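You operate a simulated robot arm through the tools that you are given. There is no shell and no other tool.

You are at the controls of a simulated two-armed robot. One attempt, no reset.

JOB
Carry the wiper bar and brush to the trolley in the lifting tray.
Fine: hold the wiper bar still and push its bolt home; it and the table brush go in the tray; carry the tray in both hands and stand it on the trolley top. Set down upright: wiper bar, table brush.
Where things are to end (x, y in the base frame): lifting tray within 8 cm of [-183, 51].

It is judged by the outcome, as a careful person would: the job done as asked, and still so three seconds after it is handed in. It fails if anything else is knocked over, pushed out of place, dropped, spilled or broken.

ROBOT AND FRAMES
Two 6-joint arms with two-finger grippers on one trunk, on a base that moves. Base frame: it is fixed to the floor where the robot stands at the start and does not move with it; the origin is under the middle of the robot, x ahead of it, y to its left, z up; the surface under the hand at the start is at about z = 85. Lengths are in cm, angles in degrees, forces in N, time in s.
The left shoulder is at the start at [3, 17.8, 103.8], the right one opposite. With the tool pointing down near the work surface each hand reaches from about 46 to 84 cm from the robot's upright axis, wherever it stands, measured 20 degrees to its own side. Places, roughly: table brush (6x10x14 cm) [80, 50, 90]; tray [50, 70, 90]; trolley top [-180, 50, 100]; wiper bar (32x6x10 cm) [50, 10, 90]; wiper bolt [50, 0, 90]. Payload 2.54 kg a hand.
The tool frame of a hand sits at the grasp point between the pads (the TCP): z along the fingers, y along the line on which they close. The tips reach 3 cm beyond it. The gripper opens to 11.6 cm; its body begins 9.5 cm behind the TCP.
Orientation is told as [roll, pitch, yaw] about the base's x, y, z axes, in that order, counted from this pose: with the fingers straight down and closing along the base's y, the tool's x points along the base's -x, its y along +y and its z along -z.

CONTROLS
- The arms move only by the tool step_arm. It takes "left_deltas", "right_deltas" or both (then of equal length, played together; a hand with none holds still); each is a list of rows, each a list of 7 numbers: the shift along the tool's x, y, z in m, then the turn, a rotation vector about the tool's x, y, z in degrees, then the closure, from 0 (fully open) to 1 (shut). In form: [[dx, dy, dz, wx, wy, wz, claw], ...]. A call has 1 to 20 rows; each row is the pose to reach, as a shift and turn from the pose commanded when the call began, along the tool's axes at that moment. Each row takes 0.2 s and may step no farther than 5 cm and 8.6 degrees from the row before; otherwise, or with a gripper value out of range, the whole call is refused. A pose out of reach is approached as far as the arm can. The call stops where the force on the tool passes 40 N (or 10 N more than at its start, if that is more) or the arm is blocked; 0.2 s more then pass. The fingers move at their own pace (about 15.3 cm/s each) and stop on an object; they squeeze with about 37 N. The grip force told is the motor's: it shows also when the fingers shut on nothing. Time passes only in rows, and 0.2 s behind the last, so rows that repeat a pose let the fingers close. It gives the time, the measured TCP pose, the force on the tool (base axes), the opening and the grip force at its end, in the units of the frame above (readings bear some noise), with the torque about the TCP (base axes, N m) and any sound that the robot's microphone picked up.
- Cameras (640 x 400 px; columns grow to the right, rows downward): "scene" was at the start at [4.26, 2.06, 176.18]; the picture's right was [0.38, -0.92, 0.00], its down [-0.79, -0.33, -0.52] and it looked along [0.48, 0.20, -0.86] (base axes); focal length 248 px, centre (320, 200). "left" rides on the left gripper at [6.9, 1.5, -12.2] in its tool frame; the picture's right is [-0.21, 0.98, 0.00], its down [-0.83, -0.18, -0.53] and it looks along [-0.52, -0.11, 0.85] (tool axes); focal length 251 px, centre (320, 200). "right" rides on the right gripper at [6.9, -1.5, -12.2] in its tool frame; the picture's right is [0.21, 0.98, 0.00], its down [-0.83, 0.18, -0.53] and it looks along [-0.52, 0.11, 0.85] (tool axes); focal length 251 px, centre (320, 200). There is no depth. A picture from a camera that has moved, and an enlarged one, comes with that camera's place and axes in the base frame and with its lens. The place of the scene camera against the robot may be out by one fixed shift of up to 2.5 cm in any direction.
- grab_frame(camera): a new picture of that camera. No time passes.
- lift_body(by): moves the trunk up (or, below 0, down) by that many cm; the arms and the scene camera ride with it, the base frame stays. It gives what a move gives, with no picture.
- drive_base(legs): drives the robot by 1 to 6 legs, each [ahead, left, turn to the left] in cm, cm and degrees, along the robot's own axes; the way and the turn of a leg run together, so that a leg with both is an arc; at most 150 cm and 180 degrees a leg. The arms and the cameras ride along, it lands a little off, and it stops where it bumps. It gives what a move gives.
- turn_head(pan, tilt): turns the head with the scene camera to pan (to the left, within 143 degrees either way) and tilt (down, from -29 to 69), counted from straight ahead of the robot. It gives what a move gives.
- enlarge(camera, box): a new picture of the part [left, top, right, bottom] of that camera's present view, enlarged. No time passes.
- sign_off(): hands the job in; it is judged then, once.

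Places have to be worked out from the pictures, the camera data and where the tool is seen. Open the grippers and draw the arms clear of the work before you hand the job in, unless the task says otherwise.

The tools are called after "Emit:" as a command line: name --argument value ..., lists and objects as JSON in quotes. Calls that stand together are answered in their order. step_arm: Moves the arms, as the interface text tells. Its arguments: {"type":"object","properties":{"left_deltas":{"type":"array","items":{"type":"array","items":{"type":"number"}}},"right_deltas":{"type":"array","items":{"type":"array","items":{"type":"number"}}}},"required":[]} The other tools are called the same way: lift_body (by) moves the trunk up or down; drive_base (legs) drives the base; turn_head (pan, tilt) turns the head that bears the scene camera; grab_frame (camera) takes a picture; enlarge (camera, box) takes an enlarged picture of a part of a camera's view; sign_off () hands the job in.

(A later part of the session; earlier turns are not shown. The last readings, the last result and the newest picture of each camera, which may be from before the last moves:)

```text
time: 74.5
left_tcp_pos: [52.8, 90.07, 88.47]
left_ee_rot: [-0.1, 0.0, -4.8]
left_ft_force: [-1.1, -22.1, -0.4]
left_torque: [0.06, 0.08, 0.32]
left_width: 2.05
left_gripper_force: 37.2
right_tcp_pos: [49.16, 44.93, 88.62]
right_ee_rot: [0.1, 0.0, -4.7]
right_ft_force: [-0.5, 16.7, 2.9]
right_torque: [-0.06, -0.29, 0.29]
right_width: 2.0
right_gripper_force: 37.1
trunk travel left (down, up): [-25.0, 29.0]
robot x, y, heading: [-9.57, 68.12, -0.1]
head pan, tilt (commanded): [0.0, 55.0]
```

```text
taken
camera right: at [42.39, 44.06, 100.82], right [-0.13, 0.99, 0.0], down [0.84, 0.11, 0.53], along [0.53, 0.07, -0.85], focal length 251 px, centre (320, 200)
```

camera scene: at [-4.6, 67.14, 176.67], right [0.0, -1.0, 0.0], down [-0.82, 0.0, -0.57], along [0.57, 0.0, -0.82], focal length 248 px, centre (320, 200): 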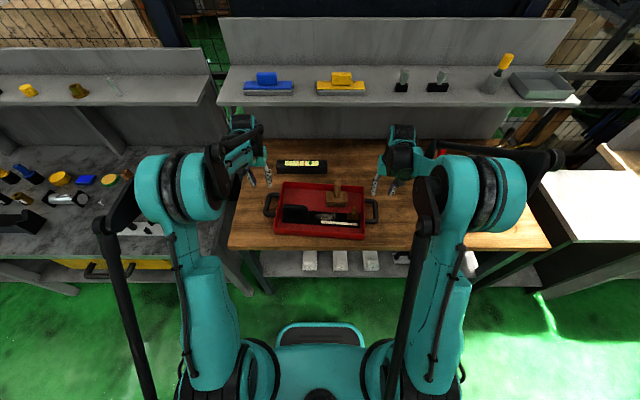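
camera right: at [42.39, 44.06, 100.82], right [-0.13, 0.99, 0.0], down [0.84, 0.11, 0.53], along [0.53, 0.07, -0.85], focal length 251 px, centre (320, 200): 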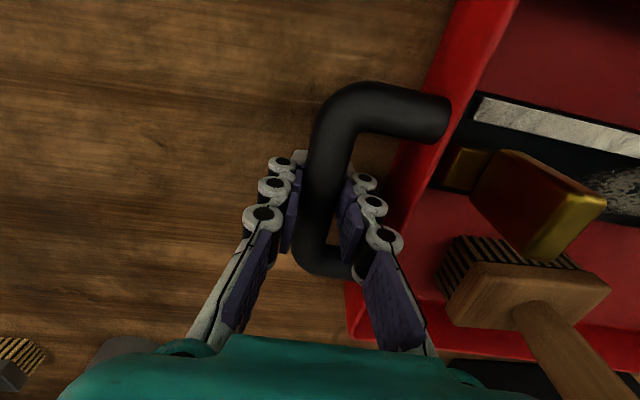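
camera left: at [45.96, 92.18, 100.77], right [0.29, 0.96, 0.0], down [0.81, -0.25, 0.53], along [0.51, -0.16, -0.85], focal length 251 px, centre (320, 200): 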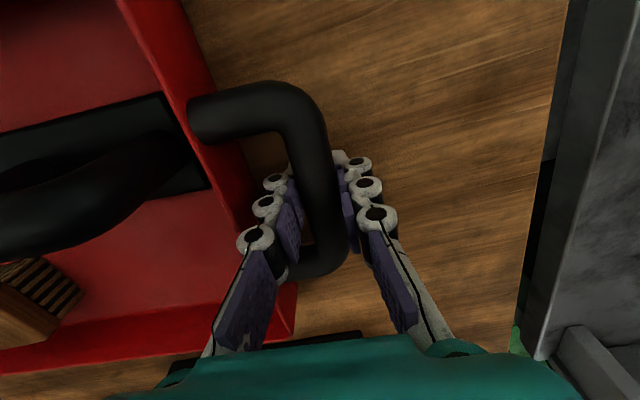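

Both handles are gripped (2.0 cm each), with ~20 N of outward pull. I relax that by easing the hands inward, and look back at the trolley with the head.

Emit:
step_arm --left_deltas '[[0, -0.001, 0, 0, 0, 0, 1], [0, -0.002, 0, 0, 0, 0, 1], [0, -0.002, 0, 0, 0, 0, 1]]' --right_deltas '[[0, 0.001, 0, 0, 0, 0, 1], [0, 0.0015, 0, 0, 0, 0, 1], [0, 0.0015, 0, 0, 0, 0, 1]]'

Emit:
turn_head --pan 143 --tilt 25

Emit:
grab_frame --camera "scene"

Emit:
turn_head --pan -143 --tilt 25

Emit:
grab_frame --camera "scene"

```text
time: 75.3
left_tcp_pos: [52.79, 90.1, 88.57]
left_ee_rot: [0.0, 0.0, -4.6]
left_ft_force: [0.6, -8.4, 0.0]
left_torque: [0.01, -0.2, 0.15]
left_width: 2.02
left_gripper_force: 36.6
right_tcp_pos: [49.22, 44.98, 88.68]
right_ee_rot: [-0.1, 0.0, -4.8]
right_ft_force: [-3.5, 5.8, 0.2]
right_torque: [-0.07, -0.36, 0.41]
right_width: 2.04
right_gripper_force: 37.3
trunk travel left (down, up): [-25.0, 29.0]
robot x, y, heading: [-10.02, 67.96, 0.1]
head pan, tilt (commanded): [0.0, 55.0]
```

```text
time: 77.5
left_tcp_pos: [52.81, 90.18, 88.54]
left_ee_rot: [0.1, -0.1, -4.6]
left_ft_force: [1.6, 13.5, 0.4]
left_torque: [-0.09, -0.09, 0.26]
left_width: 2.03
left_gripper_force: 36.6
right_tcp_pos: [49.37, 44.93, 88.63]
right_ee_rot: [-0.1, -0.1, -4.8]
right_ft_force: [-3.2, -13.2, 0.3]
right_torque: [0.04, 0.07, 0.4]
right_width: 2.02
right_gripper_force: 36.7
trunk travel left (down, up): [-25.0, 29.0]
robot x, y, heading: [-9.84, 68.05, 0.3]
head pan, tilt (commanded): [143.0, 25.0]
```

```text
taken
camera scene: at [-19.04, 72.65, 181.07], right [0.6, 0.8, 0.0], down [0.34, -0.25, -0.91], along [-0.73, 0.54, -0.42], focal length 248 px, centre (320, 200)
```

scene: 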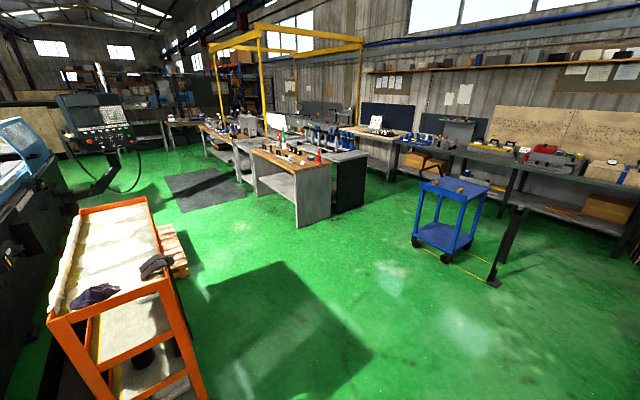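

```text
time: 81.5
left_tcp_pos: [52.86, 90.08, 88.64]
left_ee_rot: [0.0, 0.0, -4.7]
left_ft_force: [3.1, 24.1, 0.0]
left_torque: [-0.08, -0.01, 0.23]
left_width: 2.04
left_gripper_force: 37.0
right_tcp_pos: [49.34, 45.03, 88.62]
right_ee_rot: [-0.1, 0.0, -4.7]
right_ft_force: [-3.3, -22.6, -0.2]
right_torque: [0.08, -0.07, 0.34]
right_width: 2.03
right_gripper_force: 36.7
trunk travel left (down, up): [-25.0, 29.0]
robot x, y, heading: [-9.46, 67.45, 0.5]
head pan, tilt (commanded): [-143.0, 25.0]
```

```text
taken
camera scene: at [-18.97, 61.55, 181.07], right [-0.61, 0.8, 0.0], down [0.34, 0.26, -0.91], along [-0.72, -0.55, -0.42], focal length 248 px, centre (320, 200)
```

scene: 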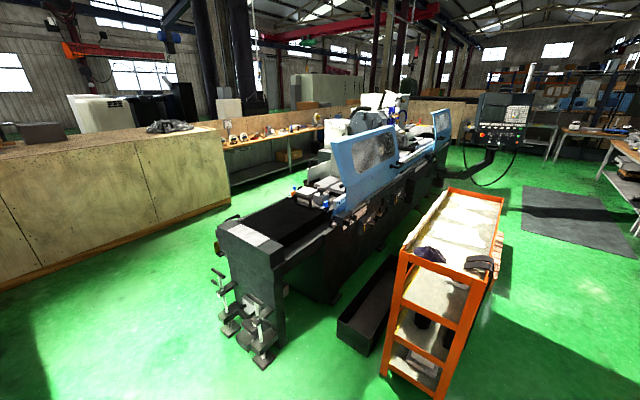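

The grip forces drift as the arms settle, so I will find the neutral spacing. The orange trolley with a light top holds a couple of dark cloths at its near end; I enlarge it.

Emit:
enlarge --camera "scene" --box '[360, 170, 540, 310]'

Emit:
step_arm --left_deltas '[[0, 0.0005, 0, 0, 0, 0, 1], [0, 0.001, 0, 0, 0, 0, 1], [0, 0.001, 0, 0, 0, 0, 1], [0, 0.001, 0, 0, 0, 0, 1], [0, 0.001, 0, 0, 0, 0, 1]]' --right_deltas '[[0, -0.0005, 0, 0, 0, 0, 1], [0, -0.001, 0, 0, 0, 0, 1], [0, -0.001, 0, 0, 0, 0, 1], [0, -0.001, 0, 0, 0, 0, 1], [0, -0.001, 0, 0, 0, 0, 1]]'

Emit:
turn_head --pan 143 --tilt 30

Emit:
enlarge --camera "scene" --box '[20, 140, 260, 360]'

```text
2.86 times, centred on (450, 240) of scene
camera zoom: at [-18.97, 61.55, 181.07], right [-0.61, 0.8, 0.0], down [0.34, 0.26, -0.91], along [-0.72, -0.55, -0.42], focal length 708 px, centre (-51, 86)
```

zoom: 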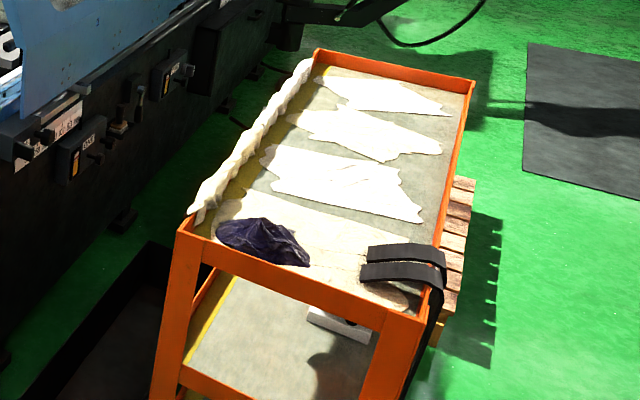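

```text
time: 82.7
left_tcp_pos: [52.76, 90.16, 88.58]
left_ee_rot: [-0.1, 0.0, -4.7]
left_ft_force: [2.5, 11.0, -0.7]
left_torque: [-0.08, -0.11, 0.29]
left_width: 2.01
left_gripper_force: 37.4
right_tcp_pos: [49.35, 44.91, 88.57]
right_ee_rot: [0.0, 0.0, -4.8]
right_ft_force: [-2.2, -10.2, 3.4]
right_torque: [0.05, 0.05, 0.44]
right_width: 2.01
right_gripper_force: 37.5
trunk travel left (down, up): [-25.0, 29.0]
robot x, y, heading: [-10.11, 67.71, 0.4]
head pan, tilt (commanded): [-143.0, 25.0]
```

```text
time: 86.6
left_tcp_pos: [52.78, 90.09, 88.53]
left_ee_rot: [0.0, 0.1, -4.8]
left_ft_force: [1.2, -5.5, 0.6]
left_torque: [0.01, -0.01, 0.33]
left_width: 1.98
left_gripper_force: 37.2
right_tcp_pos: [49.31, 44.97, 88.6]
right_ee_rot: [0.0, 0.0, -4.8]
right_ft_force: [-3.6, 8.0, -0.4]
right_torque: [-0.01, 0.08, 0.4]
right_width: 2.05
right_gripper_force: 36.4
trunk travel left (down, up): [-25.0, 29.0]
robot x, y, heading: [-9.82, 67.87, 0.0]
head pan, tilt (commanded): [143.0, 30.0]
```

```text
1.82 times, centred on (140, 250) of scene
camera zoom: at [-18.91, 72.57, 180.27], right [0.6, 0.8, 0.0], down [0.4, -0.3, -0.87], along [-0.69, 0.52, -0.5], focal length 450 px, centre (647, 109)
```

zoom: 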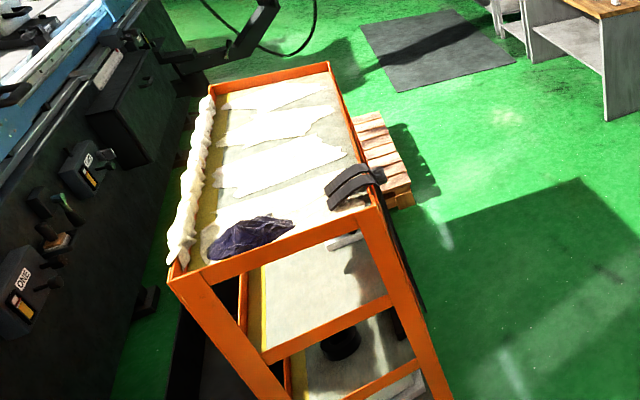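

The trolley top spans about x -246…-133, y 30…70, so the tray should stand with its long side along x; I will come from the free +y side facing -y. Grip forces are now small and balanced (≈ -6/+8 N). I lift the tray 4 cm with the trunk to test.

Emit:
lift_body --by 4

Emit:
turn_head --pan 0 --tilt 55

Emit:
grab_frame --camera "scene"

Emit:
grab_frame --camera "left"

Emit:
grab_frame --camera "right"

```text
time: 87.4
left_tcp_pos: [52.99, 90.07, 92.45]
left_ee_rot: [-0.1, 0.1, -4.7]
left_ft_force: [1.3, -8.4, -8.7]
left_torque: [-0.02, -0.22, 0.38]
left_width: 2.0
left_gripper_force: 37.0
right_tcp_pos: [49.29, 44.94, 92.5]
right_ee_rot: [0.0, 0.1, -4.7]
right_ft_force: [-1.2, 7.9, -8.6]
right_torque: [-0.05, 0.11, 0.41]
right_width: 2.04
right_gripper_force: 37.1
trunk travel left (down, up): [-29.0, 25.0]
robot x, y, heading: [-9.58, 67.62, 0.1]
head pan, tilt (commanded): [143.0, 30.0]
```

```text
time: 89.7
left_tcp_pos: [52.81, 89.99, 92.54]
left_ee_rot: [-0.1, 0.1, -4.7]
left_ft_force: [0.8, -12.4, -7.9]
left_torque: [0.06, 0.0, 0.31]
left_width: 2.02
left_gripper_force: 37.1
right_tcp_pos: [49.43, 44.91, 92.49]
right_ee_rot: [0.0, 0.1, -4.9]
right_ft_force: [-0.7, 12.0, -8.6]
right_torque: [-0.07, -0.11, 0.38]
right_width: 2.02
right_gripper_force: 37.5
trunk travel left (down, up): [-29.0, 25.0]
robot x, y, heading: [-9.58, 67.65, 0.0]
head pan, tilt (commanded): [0.0, 55.0]
```

```text
taken
camera scene: at [-4.36, 67.15, 180.66], right [0.0, -1.0, 0.0], down [-0.82, 0.0, -0.57], along [0.57, 0.0, -0.82], focal length 248 px, centre (320, 200)
```

scene: 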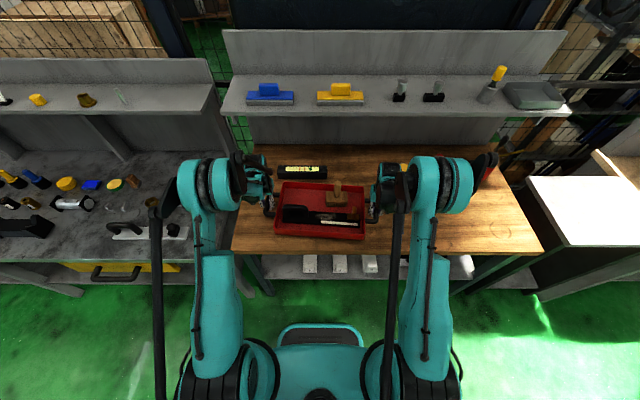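

```text
taken
camera left: at [46.01, 92.14, 104.73], right [0.29, 0.96, 0.0], down [0.81, -0.25, 0.53], along [0.51, -0.16, -0.85], focal length 251 px, centre (320, 200)
```

left: 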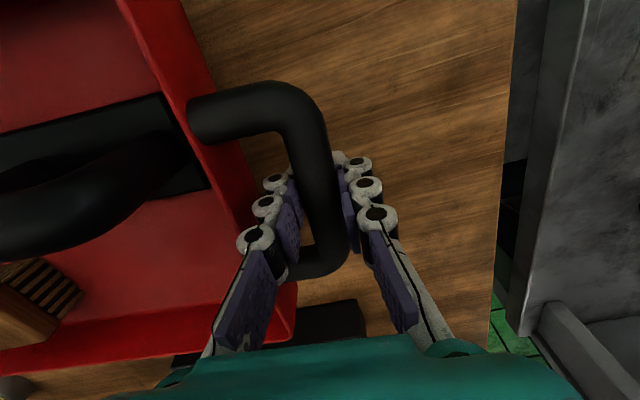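

```text
taken
camera right: at [42.53, 44.06, 104.69], right [-0.13, 0.99, 0.0], down [0.84, 0.11, 0.53], along [0.53, 0.07, -0.85], focal length 251 px, centre (320, 200)
```

right: 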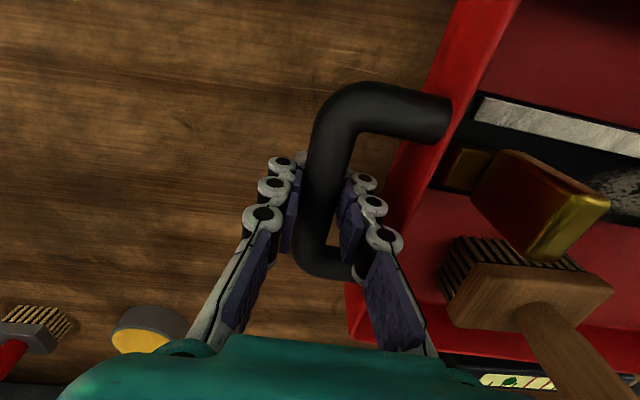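

The tray hangs level, about 8.7 N per hand, contents steady. I trim the hand spacing by a hair, then back straight away from the table.

Emit:
step_arm --left_deltas '[[0, -0.0004, 0, 0, 0, 0, 1], [0, -0.0004, 0, 0, 0, 0, 1]]' --right_deltas '[[0, 0.0004, 0, 0, 0, 0, 1], [0, 0.0004, 0, 0, 0, 0, 1]]'

Emit:
lift_body --by 4

Emit:
drive_base --legs '[[-35, 0, 0]]'

Emit:
grab_frame --camera "scene"

```text
time: 90.3
left_tcp_pos: [52.76, 90.05, 92.5]
left_ee_rot: [0.0, 0.0, -4.6]
left_ft_force: [3.0, -6.2, -7.9]
left_torque: [0.06, -0.06, 0.64]
left_width: 2.06
left_gripper_force: 36.8
right_tcp_pos: [49.44, 45.02, 92.46]
right_ee_rot: [-0.1, 0.2, -4.8]
right_ft_force: [-2.7, 6.0, -9.2]
right_torque: [-0.04, -0.09, 0.7]
right_width: 2.07
right_gripper_force: 37.7
trunk travel left (down, up): [-29.0, 25.0]
robot x, y, heading: [-9.61, 67.45, 0.0]
head pan, tilt (commanded): [0.0, 55.0]
```

```text
time: 91.1
left_tcp_pos: [52.72, 90.07, 96.5]
left_ee_rot: [0.0, 0.0, -4.7]
left_ft_force: [1.5, -0.7, -8.7]
left_torque: [-0.03, -0.38, 0.46]
left_width: 2.03
left_gripper_force: 37.2
right_tcp_pos: [49.46, 44.97, 96.42]
right_ee_rot: [-0.1, 0.1, -4.8]
right_ft_force: [-2.7, 1.5, -7.7]
right_torque: [0.04, 0.29, 0.58]
right_width: 2.03
right_gripper_force: 36.8
trunk travel left (down, up): [-33.0, 21.0]
robot x, y, heading: [-9.65, 67.48, -0.1]
head pan, tilt (commanded): [0.0, 55.0]
```

```text
time: 93.4
left_tcp_pos: [16.58, 90.02, 96.58]
left_ee_rot: [0.0, 0.0, -4.7]
left_ft_force: [2.0, 8.5, -9.0]
left_torque: [-0.01, 0.04, 0.45]
left_width: 2.02
left_gripper_force: 36.9
right_tcp_pos: [13.34, 44.83, 96.48]
right_ee_rot: [0.0, 0.0, -4.7]
right_ft_force: [-2.4, -8.2, -8.8]
right_torque: [0.01, -0.17, 0.51]
right_width: 2.04
right_gripper_force: 36.9
trunk travel left (down, up): [-33.0, 21.0]
robot x, y, heading: [-46.13, 67.26, 0.5]
head pan, tilt (commanded): [0.0, 55.0]
```

```text
taken
camera scene: at [-40.52, 66.98, 184.66], right [0.01, -1.0, 0.0], down [-0.82, 0.0, -0.57], along [0.57, 0.0, -0.82], focal length 248 px, centre (320, 200)
```

scene: 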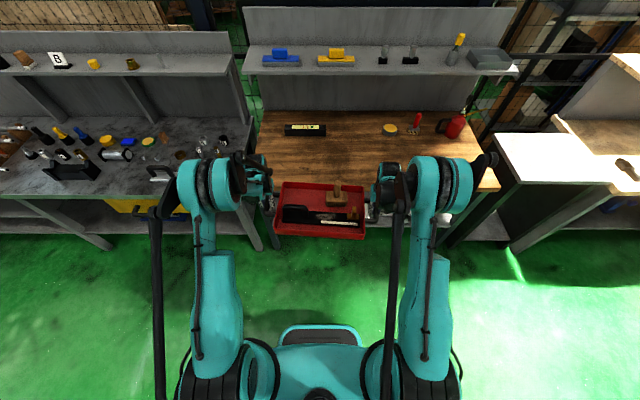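

The tray is clear of the table and steady. I back on to x≈-81, raise the tray to about z 112, and shift left to y≈147 where there is free floor for turning.

Emit:
drive_base --legs '[[-35, 0, 0]]'

Emit:
lift_body --by 16

Emit:
drive_base --legs '[[0, 40, 0], [0, 40, 0]]'

Emit:
grab_frame --camera "scene"

```text
time: 95.7
left_tcp_pos: [-17.91, 90.17, 96.55]
left_ee_rot: [0.0, -0.1, -4.0]
left_ft_force: [3.0, 0.1, -8.2]
left_torque: [0.03, -0.35, 0.49]
left_width: 2.03
left_gripper_force: 36.9
right_tcp_pos: [-20.99, 45.01, 96.56]
right_ee_rot: [0.0, 0.0, -4.2]
right_ft_force: [-2.1, -0.1, -8.0]
right_torque: [-0.02, 0.16, 0.54]
right_width: 2.05
right_gripper_force: 36.8
trunk travel left (down, up): [-33.0, 21.0]
robot x, y, heading: [-80.41, 67.33, 0.8]
head pan, tilt (commanded): [0.0, 55.0]
```

```text
time: 97.5
left_tcp_pos: [-17.89, 90.22, 112.36]
left_ee_rot: [-0.1, 0.0, -4.1]
left_ft_force: [2.5, -0.4, -8.6]
left_torque: [-0.01, -0.26, 0.4]
left_width: 2.01
left_gripper_force: 37.1
right_tcp_pos: [-20.75, 45.19, 112.54]
right_ee_rot: [0.0, 0.1, -4.1]
right_ft_force: [-2.3, 0.8, -8.6]
right_torque: [0.03, 0.2, 0.55]
right_width: 2.05
right_gripper_force: 36.8
trunk travel left (down, up): [-49.0, 5.0]
robot x, y, heading: [-80.44, 67.05, 0.7]
head pan, tilt (commanded): [0.0, 55.0]
```

```text
time: 102.0
left_tcp_pos: [-18.34, 168.69, 112.51]
left_ee_rot: [0.0, -0.1, -4.3]
left_ft_force: [2.1, -1.2, -8.2]
left_torque: [-0.06, -0.06, 0.44]
left_width: 2.01
left_gripper_force: 36.9
right_tcp_pos: [-21.63, 123.64, 112.53]
right_ee_rot: [0.0, 0.1, -4.6]
right_ft_force: [-1.2, 1.6, -9.0]
right_torque: [-0.06, -0.1, 0.54]
right_width: 2.03
right_gripper_force: 37.5
trunk travel left (down, up): [-49.0, 5.0]
robot x, y, heading: [-80.58, 146.2, 0.4]
head pan, tilt (commanded): [0.0, 55.0]
```

```text
taken
camera scene: at [-75.55, 145.61, 200.66], right [0.01, -1.0, 0.0], down [-0.82, -0.01, -0.57], along [0.57, 0.0, -0.82], focal length 248 px, centre (320, 200)
```

scene: 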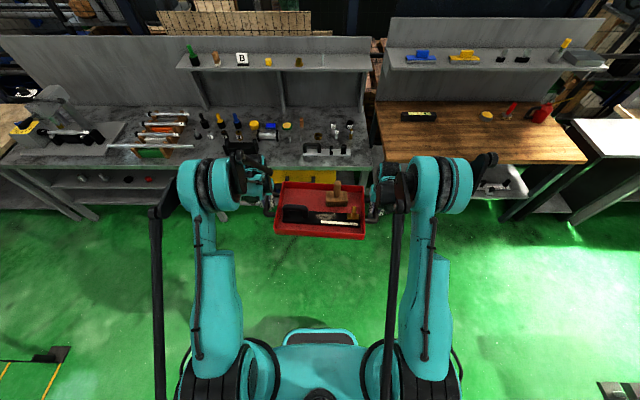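

All steady and balanced. Floor around is free, so I turn 90° to the right in two parts to face -y.

Emit:
drive_base --legs '[[0, 0, -45], [0, 0, -45]]'

Emit:
turn_head --pan -35 --tilt 40

Emit:
grab_frame --camera "scene"

```text
time: 106.6
left_tcp_pos: [-59.42, 83.41, 112.59]
left_ee_rot: [0.0, 0.0, -95.4]
left_ft_force: [-0.9, -1.4, -9.0]
left_torque: [-0.05, -0.02, 0.34]
left_width: 2.03
left_gripper_force: 37.5
right_tcp_pos: [-104.41, 87.29, 112.57]
right_ee_rot: [-0.1, 0.0, -95.5]
right_ft_force: [1.7, 2.1, -7.5]
right_torque: [-0.1, 0.0, 0.42]
right_width: 2.01
right_gripper_force: 36.8
trunk travel left (down, up): [-49.0, 5.0]
robot x, y, heading: [-80.77, 146.07, -90.6]
head pan, tilt (commanded): [0.0, 55.0]
```

```text
time: 107.6
left_tcp_pos: [-59.33, 83.33, 112.42]
left_ee_rot: [0.1, 0.0, -95.4]
left_ft_force: [-1.0, -2.8, -8.1]
left_torque: [0.05, -0.01, 0.4]
left_width: 2.02
left_gripper_force: 37.1
right_tcp_pos: [-104.46, 87.17, 112.52]
right_ee_rot: [-0.1, 0.1, -95.6]
right_ft_force: [1.6, 1.2, -8.3]
right_torque: [-0.17, 0.02, 0.62]
right_width: 2.03
right_gripper_force: 36.9
trunk travel left (down, up): [-49.0, 5.0]
robot x, y, heading: [-81.15, 146.26, -90.3]
head pan, tilt (commanded): [-35.0, 40.0]
```

```text
taken
camera scene: at [-84.9, 141.44, 202.72], right [-0.81, 0.58, 0.0], down [0.37, 0.52, -0.77], along [-0.44, -0.62, -0.64], focal length 248 px, centre (320, 200)
```

scene: 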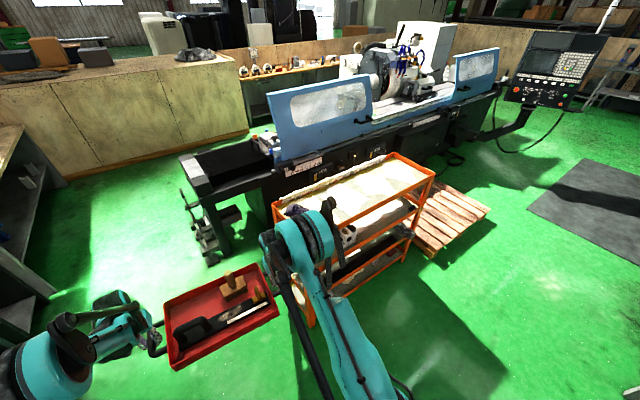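

Contents are steady; the side of the trolley is free and the pallet lies beyond x≈-255. I drive sideways (to the robot's right) toward x≈-185, staying at y≈146.

Emit:
drive_base --legs '[[0, -35, 0], [0, -35, 0], [0, -34, 0]]'

Emit:
turn_head --pan 0 --tilt 45

Emit:
grab_frame --camera "scene"

```text
time: 113.6
left_tcp_pos: [-162.56, 84.24, 112.51]
left_ee_rot: [0.0, 0.0, -95.3]
left_ft_force: [-0.8, -1.1, -9.2]
left_torque: [-0.15, -0.04, 0.36]
left_width: 2.02
left_gripper_force: 37.6
right_tcp_pos: [-207.51, 88.04, 112.5]
right_ee_rot: [-0.1, 0.0, -95.4]
right_ft_force: [1.0, 1.3, -8.8]
right_torque: [0.01, -0.03, 0.48]
right_width: 2.05
right_gripper_force: 37.5
trunk travel left (down, up): [-49.0, 5.0]
robot x, y, heading: [-184.28, 147.2, -90.2]
head pan, tilt (commanded): [-35.0, 40.0]
```

```text
time: 114.6
left_tcp_pos: [-162.54, 84.22, 112.53]
left_ee_rot: [0.1, 0.0, -95.4]
left_ft_force: [-1.1, -2.1, -8.0]
left_torque: [0.11, 0.01, 0.42]
left_width: 2.03
left_gripper_force: 37.1
right_tcp_pos: [-207.55, 87.99, 112.62]
right_ee_rot: [-0.1, 0.0, -95.5]
right_ft_force: [1.2, 1.8, -8.2]
right_torque: [-0.15, 0.0, 0.58]
right_width: 2.03
right_gripper_force: 37.0
trunk travel left (down, up): [-49.0, 5.0]
robot x, y, heading: [-184.47, 147.08, -90.5]
head pan, tilt (commanded): [0.0, 45.0]
```

```text
taken
camera scene: at [-183.32, 141.04, 202.0], right [-1.0, 0.01, 0.0], down [0.01, 0.71, -0.71], along [-0.01, -0.71, -0.71], focal length 248 px, centre (320, 200)
```

scene: 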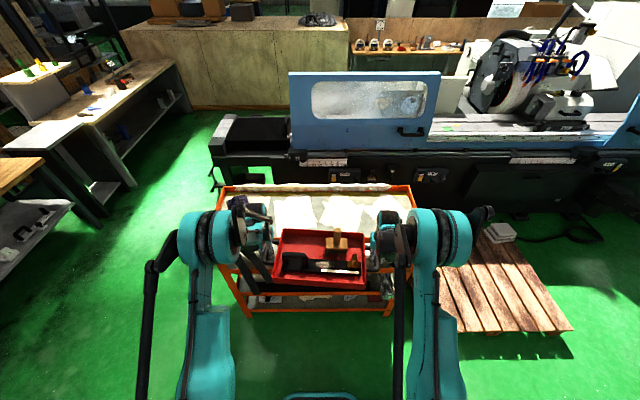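

The tray centre is at (-185, 86), the trolley straight ahead with free top in its middle. I turn 5° left to square the tray with the trolley, then advance about 20 cm and look again.

Emit:
drive_base --legs '[[0, 0, 5], [20, -6.6, 0]]'

Emit:
grab_frame --camera "scene"

Emit:
grab_frame --camera "left"

Emit:
grab_frame --camera "right"

```text
time: 116.7
left_tcp_pos: [-162.21, 66.06, 112.48]
left_ee_rot: [-0.1, 0.0, -90.2]
left_ft_force: [-0.8, -1.8, -8.0]
left_torque: [-0.14, 0.01, 0.34]
left_width: 2.03
left_gripper_force: 37.2
right_tcp_pos: [-207.31, 65.85, 112.53]
right_ee_rot: [-0.1, 0.0, -90.2]
right_ft_force: [0.6, 1.9, -8.9]
right_torque: [0.0, 0.0, 0.46]
right_width: 2.01
right_gripper_force: 36.5
trunk travel left (down, up): [-49.0, 5.0]
robot x, y, heading: [-189.76, 126.48, -85.0]
head pan, tilt (commanded): [0.0, 45.0]
```

```text
taken
camera scene: at [-187.89, 120.77, 202.0], right [-1.0, -0.08, 0.0], down [-0.06, 0.71, -0.71], along [0.06, -0.7, -0.71], focal length 248 px, centre (320, 200)
```

scene: 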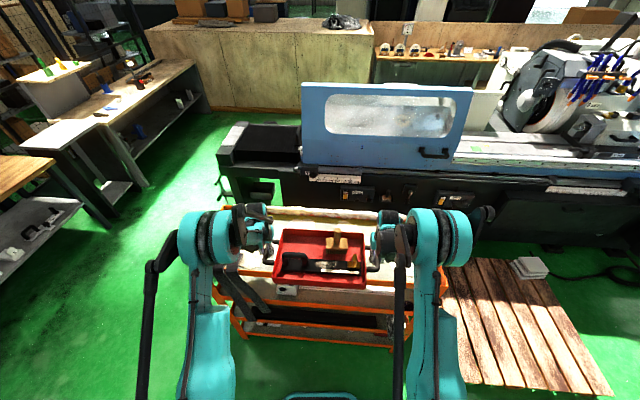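

```text
taken
camera left: at [-160.64, 72.94, 124.72], right [0.98, -0.22, 0.0], down [-0.18, -0.83, 0.53], along [-0.12, -0.52, -0.85], focal length 251 px, centre (320, 200)
```

left: 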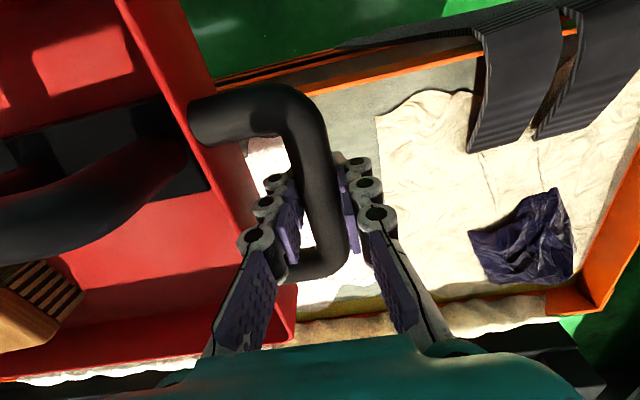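

```text
taken
camera right: at [-208.62, 72.8, 124.74], right [0.98, 0.21, 0.0], down [0.18, -0.83, 0.53], along [0.11, -0.52, -0.85], focal length 251 px, centre (320, 200)
```

right: 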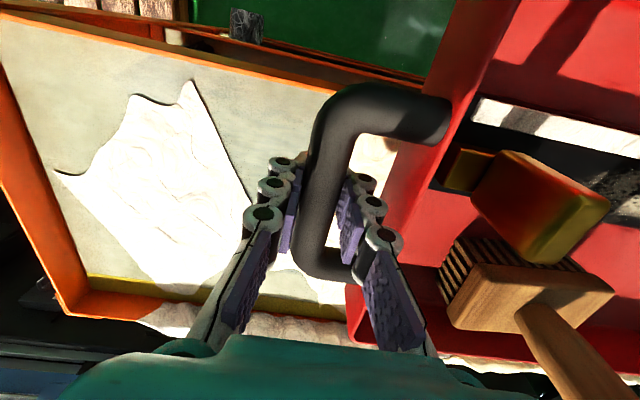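

The trolley top lies at z≈100, free between y≈37.5 (yellow strip and cloth roll) and y≈69.5; rag and straps stay at x ≥ -147.5, about 9 cm beyond the left hand. I advance 14 cm so that the tray centre comes to about (-184.8, 52).

Emit:
drive_base --legs '[[14, -1.2, 0]]'

Emit:
grab_frame --camera "left"

Emit:
grab_frame --camera "right"

Emit:
grab_frame --camera "scene"

```text
time: 118.0
left_tcp_pos: [-162.11, 52.28, 112.55]
left_ee_rot: [0.0, 0.0, -90.3]
left_ft_force: [-1.5, -2.1, -8.1]
left_torque: [-0.14, -0.02, 0.42]
left_width: 2.03
left_gripper_force: 37.1
right_tcp_pos: [-207.3, 52.07, 112.56]
right_ee_rot: [0.0, -0.1, -90.2]
right_ft_force: [1.0, 2.1, -8.4]
right_torque: [-0.04, 0.01, 0.56]
right_width: 2.03
right_gripper_force: 37.6
trunk travel left (down, up): [-49.0, 5.0]
robot x, y, heading: [-189.22, 112.46, -85.2]
head pan, tilt (commanded): [0.0, 45.0]
```

```text
taken
camera left: at [-160.67, 59.12, 124.76], right [0.98, -0.22, 0.0], down [-0.18, -0.83, 0.53], along [-0.11, -0.52, -0.85], focal length 251 px, centre (320, 200)
```

left: 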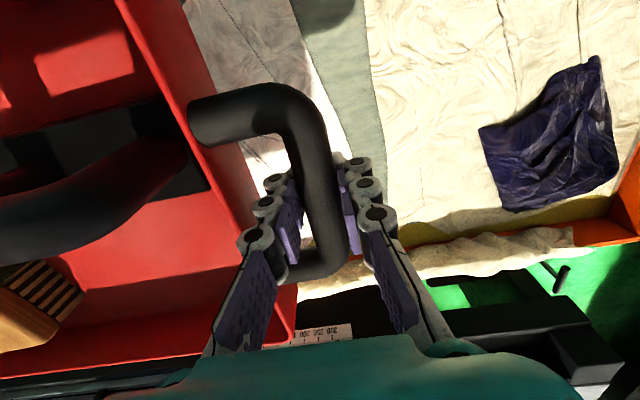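

```text
taken
camera right: at [-208.65, 58.94, 124.77], right [0.98, 0.21, 0.0], down [0.18, -0.83, 0.53], along [0.11, -0.52, -0.85], focal length 251 px, centre (320, 200)
```

right: 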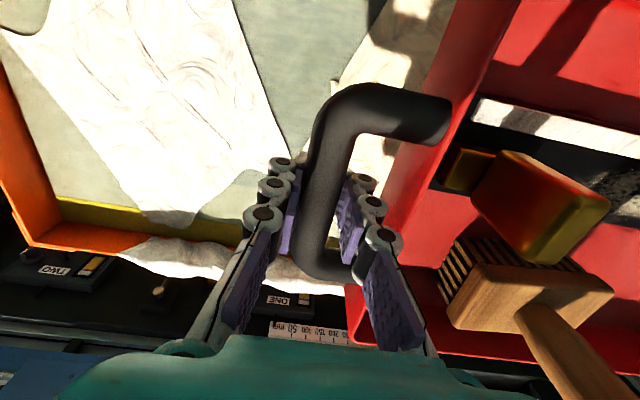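

```text
taken
camera scene: at [-187.99, 106.96, 202.01], right [-1.0, -0.08, 0.0], down [-0.06, 0.7, -0.71], along [0.06, -0.7, -0.71], focal length 248 px, centre (320, 200)
```

scene: 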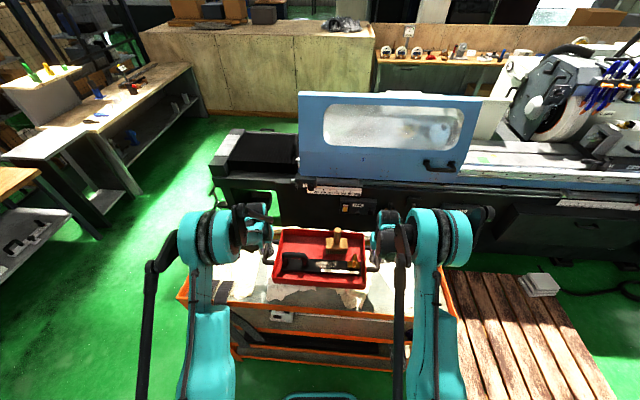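

The tray centre is now at (-184.7, 52.2), 2 cm from the target, with ~4 cm to the cloth roll. I lower the trunk 7 cm and check.

Emit:
lift_body --by -7

Emit:
grab_frame --camera "left"

Emit:
grab_frame --camera "right"

```text
time: 119.1
left_tcp_pos: [-162.09, 52.15, 105.37]
left_ee_rot: [0.0, 0.0, -90.2]
left_ft_force: [-0.5, -2.4, -8.5]
left_torque: [0.04, -0.01, 0.37]
left_width: 2.03
left_gripper_force: 36.7
right_tcp_pos: [-207.3, 52.05, 105.63]
right_ee_rot: [0.0, 0.1, -90.2]
right_ft_force: [1.5, 2.8, -8.8]
right_torque: [-0.18, 0.0, 0.58]
right_width: 2.0
right_gripper_force: 37.0
trunk travel left (down, up): [-42.0, 12.0]
robot x, y, heading: [-189.28, 112.71, -85.3]
head pan, tilt (commanded): [0.0, 45.0]
```

```text
taken
camera left: at [-160.67, 59.04, 117.73], right [0.98, -0.22, 0.0], down [-0.18, -0.83, 0.53], along [-0.11, -0.52, -0.85], focal length 251 px, centre (320, 200)
```

left: 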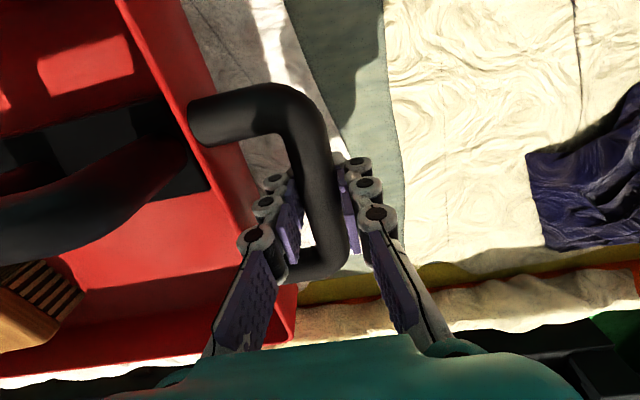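

```text
taken
camera right: at [-208.65, 58.87, 117.75], right [0.98, 0.21, 0.0], down [0.18, -0.83, 0.53], along [0.11, -0.52, -0.85], focal length 251 px, centre (320, 200)
```

right: 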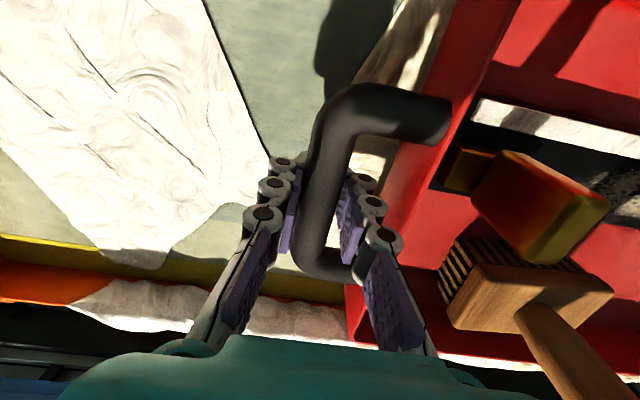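

Still hanging free with the far strip and roll clear. I lower in small steps, watching the forces.

Emit:
lift_body --by -1.2

Emit:
lift_body --by -0.5

```text
time: 119.7
left_tcp_pos: [-162.1, 52.05, 104.32]
left_ee_rot: [0.1, 0.0, -90.1]
left_ft_force: [-0.9, -1.6, -8.2]
left_torque: [-0.19, 0.01, 0.38]
left_width: 2.03
left_gripper_force: 37.4
right_tcp_pos: [-207.34, 51.9, 104.36]
right_ee_rot: [0.0, 0.1, -90.1]
right_ft_force: [1.7, 1.8, -8.0]
right_torque: [0.13, 0.04, 0.45]
right_width: 2.04
right_gripper_force: 36.8
trunk travel left (down, up): [-40.8, 13.2]
robot x, y, heading: [-189.26, 112.79, -85.3]
head pan, tilt (commanded): [0.0, 45.0]
```

```text
time: 120.2
left_tcp_pos: [-162.08, 52.06, 103.86]
left_ee_rot: [0.0, 0.0, -90.1]
left_ft_force: [-0.7, -2.7, -8.2]
left_torque: [-0.29, 0.0, 0.37]
left_width: 2.01
left_gripper_force: 36.6
right_tcp_pos: [-207.39, 51.83, 103.89]
right_ee_rot: [0.0, 0.1, -90.2]
right_ft_force: [0.9, 1.5, -8.1]
right_torque: [0.17, 0.03, 0.46]
right_width: 2.05
right_gripper_force: 36.9
trunk travel left (down, up): [-40.3, 13.7]
robot x, y, heading: [-189.51, 112.48, -85.1]
head pan, tilt (commanded): [0.0, 45.0]
```

Not yet touching at z 103.9; another 3 mm, then again.

Emit:
lift_body --by -0.3

Emit:
lift_body --by -0.2

```text
time: 120.8
left_tcp_pos: [-162.16, 51.97, 103.56]
left_ee_rot: [-0.1, 0.0, -90.0]
left_ft_force: [-0.2, -2.2, -8.1]
left_torque: [-0.17, 0.0, 0.32]
left_width: 2.01
left_gripper_force: 36.9
right_tcp_pos: [-207.3, 51.96, 103.52]
right_ee_rot: [-0.1, 0.1, -90.2]
right_ft_force: [1.1, 1.3, -8.6]
right_torque: [0.09, 0.0, 0.43]
right_width: 2.03
right_gripper_force: 37.2
trunk travel left (down, up): [-40.0, 14.0]
robot x, y, heading: [-189.25, 112.44, -85.3]
head pan, tilt (commanded): [0.0, 45.0]
```

```text
time: 121.3
left_tcp_pos: [-162.1, 52.12, 103.38]
left_ee_rot: [0.1, 0.0, -90.1]
left_ft_force: [-0.4, -1.9, -7.8]
left_torque: [-0.11, 0.02, 0.34]
left_width: 2.01
left_gripper_force: 36.9
right_tcp_pos: [-207.32, 52.0, 103.37]
right_ee_rot: [0.0, 0.1, -90.2]
right_ft_force: [0.1, 1.8, -8.5]
right_torque: [-0.03, 0.02, 0.44]
right_width: 2.0
right_gripper_force: 37.1
trunk travel left (down, up): [-39.8, 14.2]
robot x, y, heading: [-189.29, 112.49, -85.2]
head pan, tilt (commanded): [0.0, 45.0]
```

Still the full weight on the hands; I continue in 3 mm steps.

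Emit:
lift_body --by -0.3

Emit:
lift_body --by -0.3

```text
time: 121.8
left_tcp_pos: [-162.08, 52.09, 103.01]
left_ee_rot: [0.0, 0.1, -90.1]
left_ft_force: [-0.7, -1.1, -9.0]
left_torque: [-0.02, 0.0, 0.33]
left_width: 2.03
left_gripper_force: 36.4
right_tcp_pos: [-207.33, 51.89, 103.02]
right_ee_rot: [0.0, 0.1, -90.3]
right_ft_force: [1.1, 2.1, -8.9]
right_torque: [-0.1, -0.01, 0.45]
right_width: 2.04
right_gripper_force: 36.9
trunk travel left (down, up): [-39.5, 14.5]
robot x, y, heading: [-188.85, 112.75, -85.6]
head pan, tilt (commanded): [0.0, 45.0]
```

```text
time: 122.3
left_tcp_pos: [-162.1, 52.18, 102.63]
left_ee_rot: [0.0, 0.1, -90.0]
left_ft_force: [-0.6, -2.2, -7.9]
left_torque: [0.05, -0.02, 0.29]
left_width: 2.08
left_gripper_force: 36.9
right_tcp_pos: [-207.35, 51.86, 102.65]
right_ee_rot: [-0.1, 0.1, -90.3]
right_ft_force: [0.8, 2.5, -7.9]
right_torque: [-0.16, 0.0, 0.43]
right_width: 2.01
right_gripper_force: 36.5
trunk travel left (down, up): [-39.2, 14.8]
robot x, y, heading: [-189.85, 112.47, -85.2]
head pan, tilt (commanded): [0.0, 45.0]
```

Comparing the rag's tip between the two camera heights puts the trolley surface nearer z≈98.4, so contact is expected at TCP z≈102. I go on in small steps.

Emit:
lift_body --by -0.3

Emit:
lift_body --by -0.2

```text
time: 122.8
left_tcp_pos: [-162.08, 52.06, 102.37]
left_ee_rot: [0.0, 0.0, -90.2]
left_ft_force: [-0.8, -1.8, -8.3]
left_torque: [-0.03, -0.02, 0.32]
left_width: 2.03
left_gripper_force: 37.3
right_tcp_pos: [-207.33, 51.99, 102.43]
right_ee_rot: [0.0, 0.1, -90.3]
right_ft_force: [-0.4, 1.5, -9.4]
right_torque: [-0.13, 0.0, 0.46]
right_width: 1.99
right_gripper_force: 36.7
trunk travel left (down, up): [-38.9, 15.1]
robot x, y, heading: [-189.42, 112.95, -85.2]
head pan, tilt (commanded): [0.0, 45.0]
```

```text
time: 123.4
left_tcp_pos: [-162.09, 52.15, 102.22]
left_ee_rot: [0.0, -0.1, -90.1]
left_ft_force: [-0.8, -1.4, -8.1]
left_torque: [0.04, 0.0, 0.32]
left_width: 2.02
left_gripper_force: 37.4
right_tcp_pos: [-207.31, 51.85, 102.2]
right_ee_rot: [-0.1, 0.1, -90.2]
right_ft_force: [0.7, 1.5, -8.8]
right_torque: [-0.06, 0.01, 0.45]
right_width: 2.02
right_gripper_force: 37.1
trunk travel left (down, up): [-38.7, 15.3]
robot x, y, heading: [-189.42, 112.8, -85.5]
head pan, tilt (commanded): [0.0, 45.0]
```

Still hanging at z 102.2; continuing 2–3 mm at a time, with a look at the gap.

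Emit:
lift_body --by -0.3

Emit:
lift_body --by -0.2

Emit:
grab_frame --camera "left"

Emit:
grab_frame --camera "right"

Emit:
enlarge --camera "scene" --box '[170, 190, 470, 350]'

```text
time: 123.9
left_tcp_pos: [-162.18, 52.1, 101.91]
left_ee_rot: [0.1, 0.0, -90.1]
left_ft_force: [-1.3, -3.5, 2.0]
left_torque: [0.52, -0.02, 0.3]
left_width: 2.03
left_gripper_force: 37.0
right_tcp_pos: [-207.42, 51.99, 101.9]
right_ee_rot: [0.0, 0.1, -90.3]
right_ft_force: [0.5, 1.5, -6.4]
right_torque: [0.78, 0.03, 0.38]
right_width: 2.04
right_gripper_force: 37.2
trunk travel left (down, up): [-38.4, 15.6]
robot x, y, heading: [-189.74, 112.81, -85.2]
head pan, tilt (commanded): [0.0, 45.0]
```

```text
time: 124.4
left_tcp_pos: [-162.19, 52.23, 101.69]
left_ee_rot: [0.2, -0.1, -90.1]
left_ft_force: [0.7, -9.0, 9.9]
left_torque: [-0.16, 0.01, 0.27]
left_width: 2.03
left_gripper_force: 37.2
right_tcp_pos: [-207.36, 51.93, 101.87]
right_ee_rot: [0.0, 0.0, -90.2]
right_ft_force: [1.7, -4.5, 10.7]
right_torque: [-0.26, 0.0, 0.39]
right_width: 2.02
right_gripper_force: 36.8
trunk travel left (down, up): [-38.2, 15.8]
robot x, y, heading: [-189.38, 112.68, -85.3]
head pan, tilt (commanded): [0.0, 45.0]
```

```text
taken
camera left: at [-160.68, 59.1, 114.0], right [0.98, -0.22, 0.0], down [-0.18, -0.82, 0.54], along [-0.11, -0.52, -0.84], focal length 251 px, centre (320, 200)
```

left: 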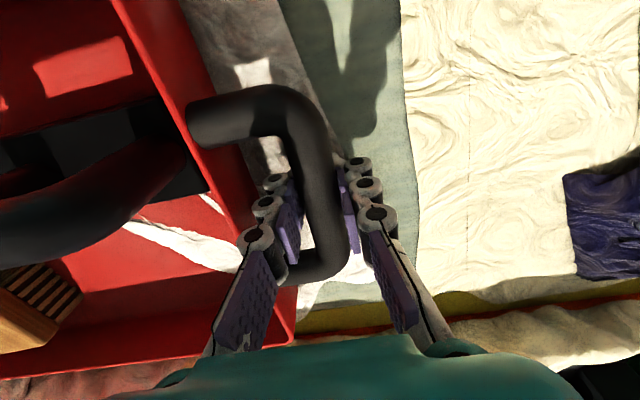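

```text
taken
camera right: at [-208.66, 58.93, 114.02], right [0.98, 0.21, 0.0], down [0.18, -0.83, 0.53], along [0.11, -0.52, -0.85], focal length 251 px, centre (320, 200)
```

right: 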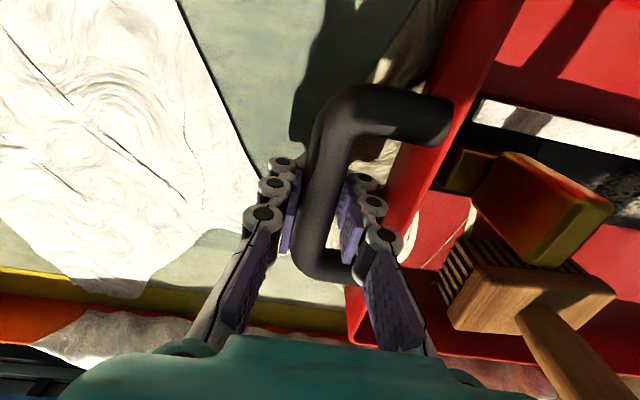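

```text
2.13 times, centred on (320, 270) of scene
camera zoom: at [-187.99, 106.99, 191.23], right [-1.0, -0.08, 0.0], down [-0.06, 0.7, -0.71], along [0.06, -0.7, -0.71], focal length 528 px, centre (320, 51)
```

zoom: 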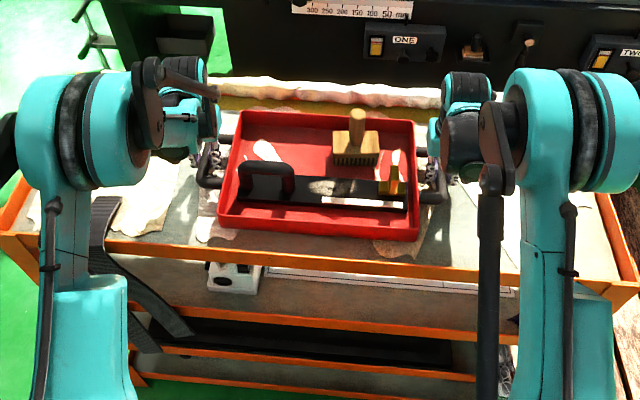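

Both hands now feel the trolley bearing the tray (+10 N each). I ease the trunk up 1 mm, then open both grippers just enough (3.7 cm) to free the crossbars.

Emit:
lift_body --by 0.1

Emit:
step_arm --left_deltas '[[0, 0, 0, 0, 0, 0, 0.85], [0, 0, 0, 0, 0, 0, 0.75], [0, 0, 0, 0, 0, 0, 0.68], [0, 0, 0, 0, 0, 0, 0.68], [0, 0, 0, 0, 0, 0, 0.68]]' --right_deltas '[[0, 0, 0, 0, 0, 0, 0.85], [0, 0, 0, 0, 0, 0, 0.75], [0, 0, 0, 0, 0, 0, 0.68], [0, 0, 0, 0, 0, 0, 0.68], [0, 0, 0, 0, 0, 0, 0.68]]'

Emit:
grab_frame --camera "left"

Emit:
grab_frame --camera "right"

```text
time: 124.9
left_tcp_pos: [-162.18, 52.22, 101.8]
left_ee_rot: [-0.1, 0.0, -90.1]
left_ft_force: [-0.5, -3.0, -3.4]
left_torque: [-0.74, -0.03, 0.31]
left_width: 2.0
left_gripper_force: 36.9
right_tcp_pos: [-207.41, 51.94, 101.84]
right_ee_rot: [0.0, 0.1, -90.3]
right_ft_force: [1.5, -1.2, -3.2]
right_torque: [-0.8, 0.0, 0.44]
right_width: 2.03
right_gripper_force: 37.1
trunk travel left (down, up): [-38.3, 15.7]
robot x, y, heading: [-189.63, 112.46, -85.3]
head pan, tilt (commanded): [0.0, 45.0]
```

```text
time: 126.1
left_tcp_pos: [-162.05, 52.15, 101.86]
left_ee_rot: [0.1, 0.0, -90.1]
left_ft_force: [-0.3, 0.2, 0.1]
left_torque: [0.0, 0.0, -0.05]
left_width: 3.71
left_gripper_force: 0.1
right_tcp_pos: [-207.33, 52.05, 101.85]
right_ee_rot: [-0.1, 0.0, -90.2]
right_ft_force: [0.3, 0.0, -0.4]
right_torque: [0.01, -0.05, 0.0]
right_width: 3.72
right_gripper_force: 0.1
trunk travel left (down, up): [-38.3, 15.7]
robot x, y, heading: [-189.46, 112.96, -85.3]
head pan, tilt (commanded): [0.0, 45.0]
```

```text
taken
camera left: at [-160.67, 59.13, 114.07], right [0.98, -0.22, 0.0], down [-0.18, -0.83, 0.53], along [-0.11, -0.52, -0.85], focal length 251 px, centre (320, 200)
```

left: 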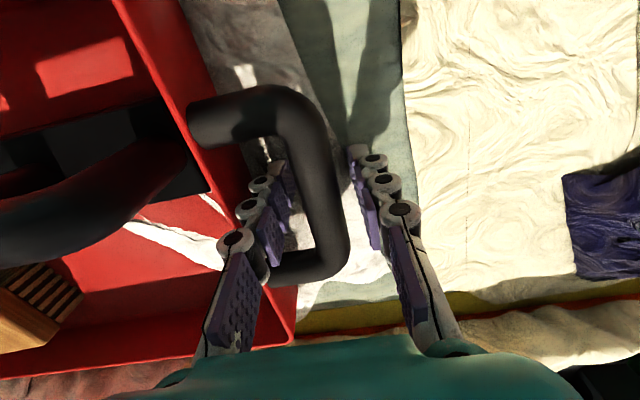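

```text
taken
camera right: at [-208.66, 58.96, 114.08], right [0.98, 0.21, 0.0], down [0.18, -0.83, 0.53], along [0.11, -0.52, -0.85], focal length 251 px, centre (320, 200)
```

right: 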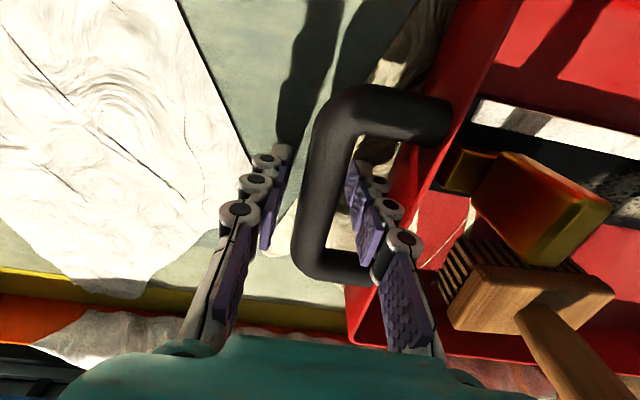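

The tray stands on its own, both hands free of force. I raise the trunk straight up to lift the hands clear.

Emit:
lift_body --by 14

Emit:
grab_frame --camera "scene"

Emit:
grab_frame --camera "left"

Emit:
grab_frame --camera "right"

```text
time: 127.8
left_tcp_pos: [-162.2, 52.24, 115.83]
left_ee_rot: [0.1, 0.0, -90.1]
left_ft_force: [-0.2, -1.2, 0.0]
left_torque: [-0.03, 0.0, 0.03]
left_width: 3.74
left_gripper_force: 0.1
right_tcp_pos: [-207.32, 51.92, 115.83]
right_ee_rot: [0.1, 0.0, -90.3]
right_ft_force: [-0.6, 0.2, -0.3]
right_torque: [0.0, 0.02, -0.01]
right_width: 3.73
right_gripper_force: 0.1
trunk travel left (down, up): [-52.3, 1.7]
robot x, y, heading: [-189.57, 112.9, -85.2]
head pan, tilt (commanded): [0.0, 45.0]
```

```text
taken
camera scene: at [-187.99, 106.98, 205.29], right [-1.0, -0.08, 0.0], down [-0.06, 0.7, -0.71], along [0.06, -0.7, -0.71], focal length 248 px, centre (320, 200)
```

scene: 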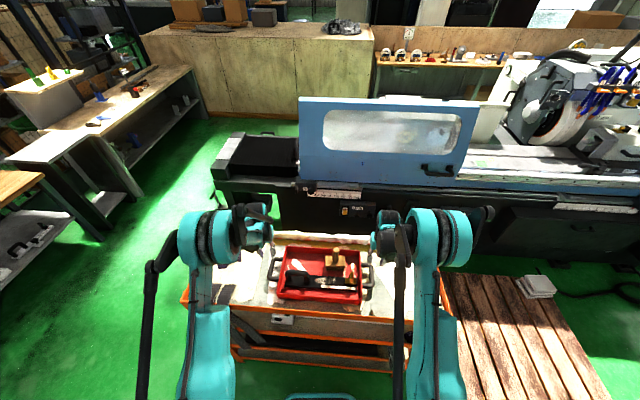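

```text
taken
camera left: at [-160.67, 59.13, 128.05], right [0.98, -0.22, 0.0], down [-0.18, -0.83, 0.53], along [-0.11, -0.52, -0.85], focal length 251 px, centre (320, 200)
```

left: 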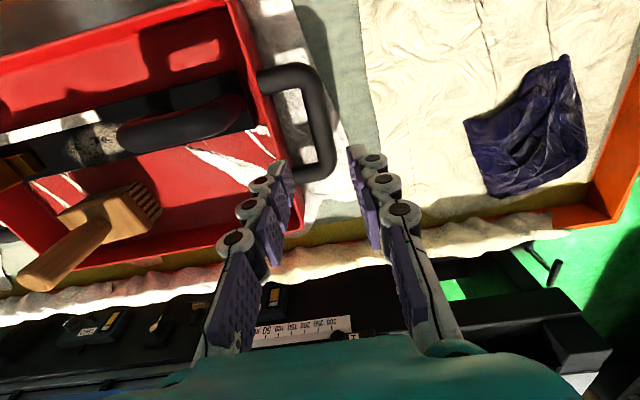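

```text
taken
camera right: at [-208.65, 58.95, 128.06], right [0.98, 0.21, 0.0], down [0.18, -0.83, 0.53], along [0.11, -0.52, -0.85], focal length 251 px, centre (320, 200)
```

right: 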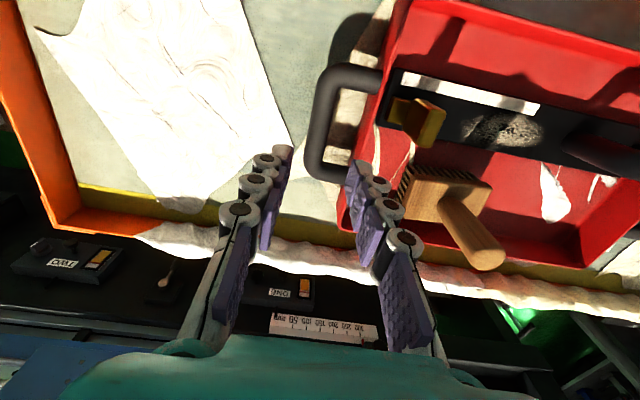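

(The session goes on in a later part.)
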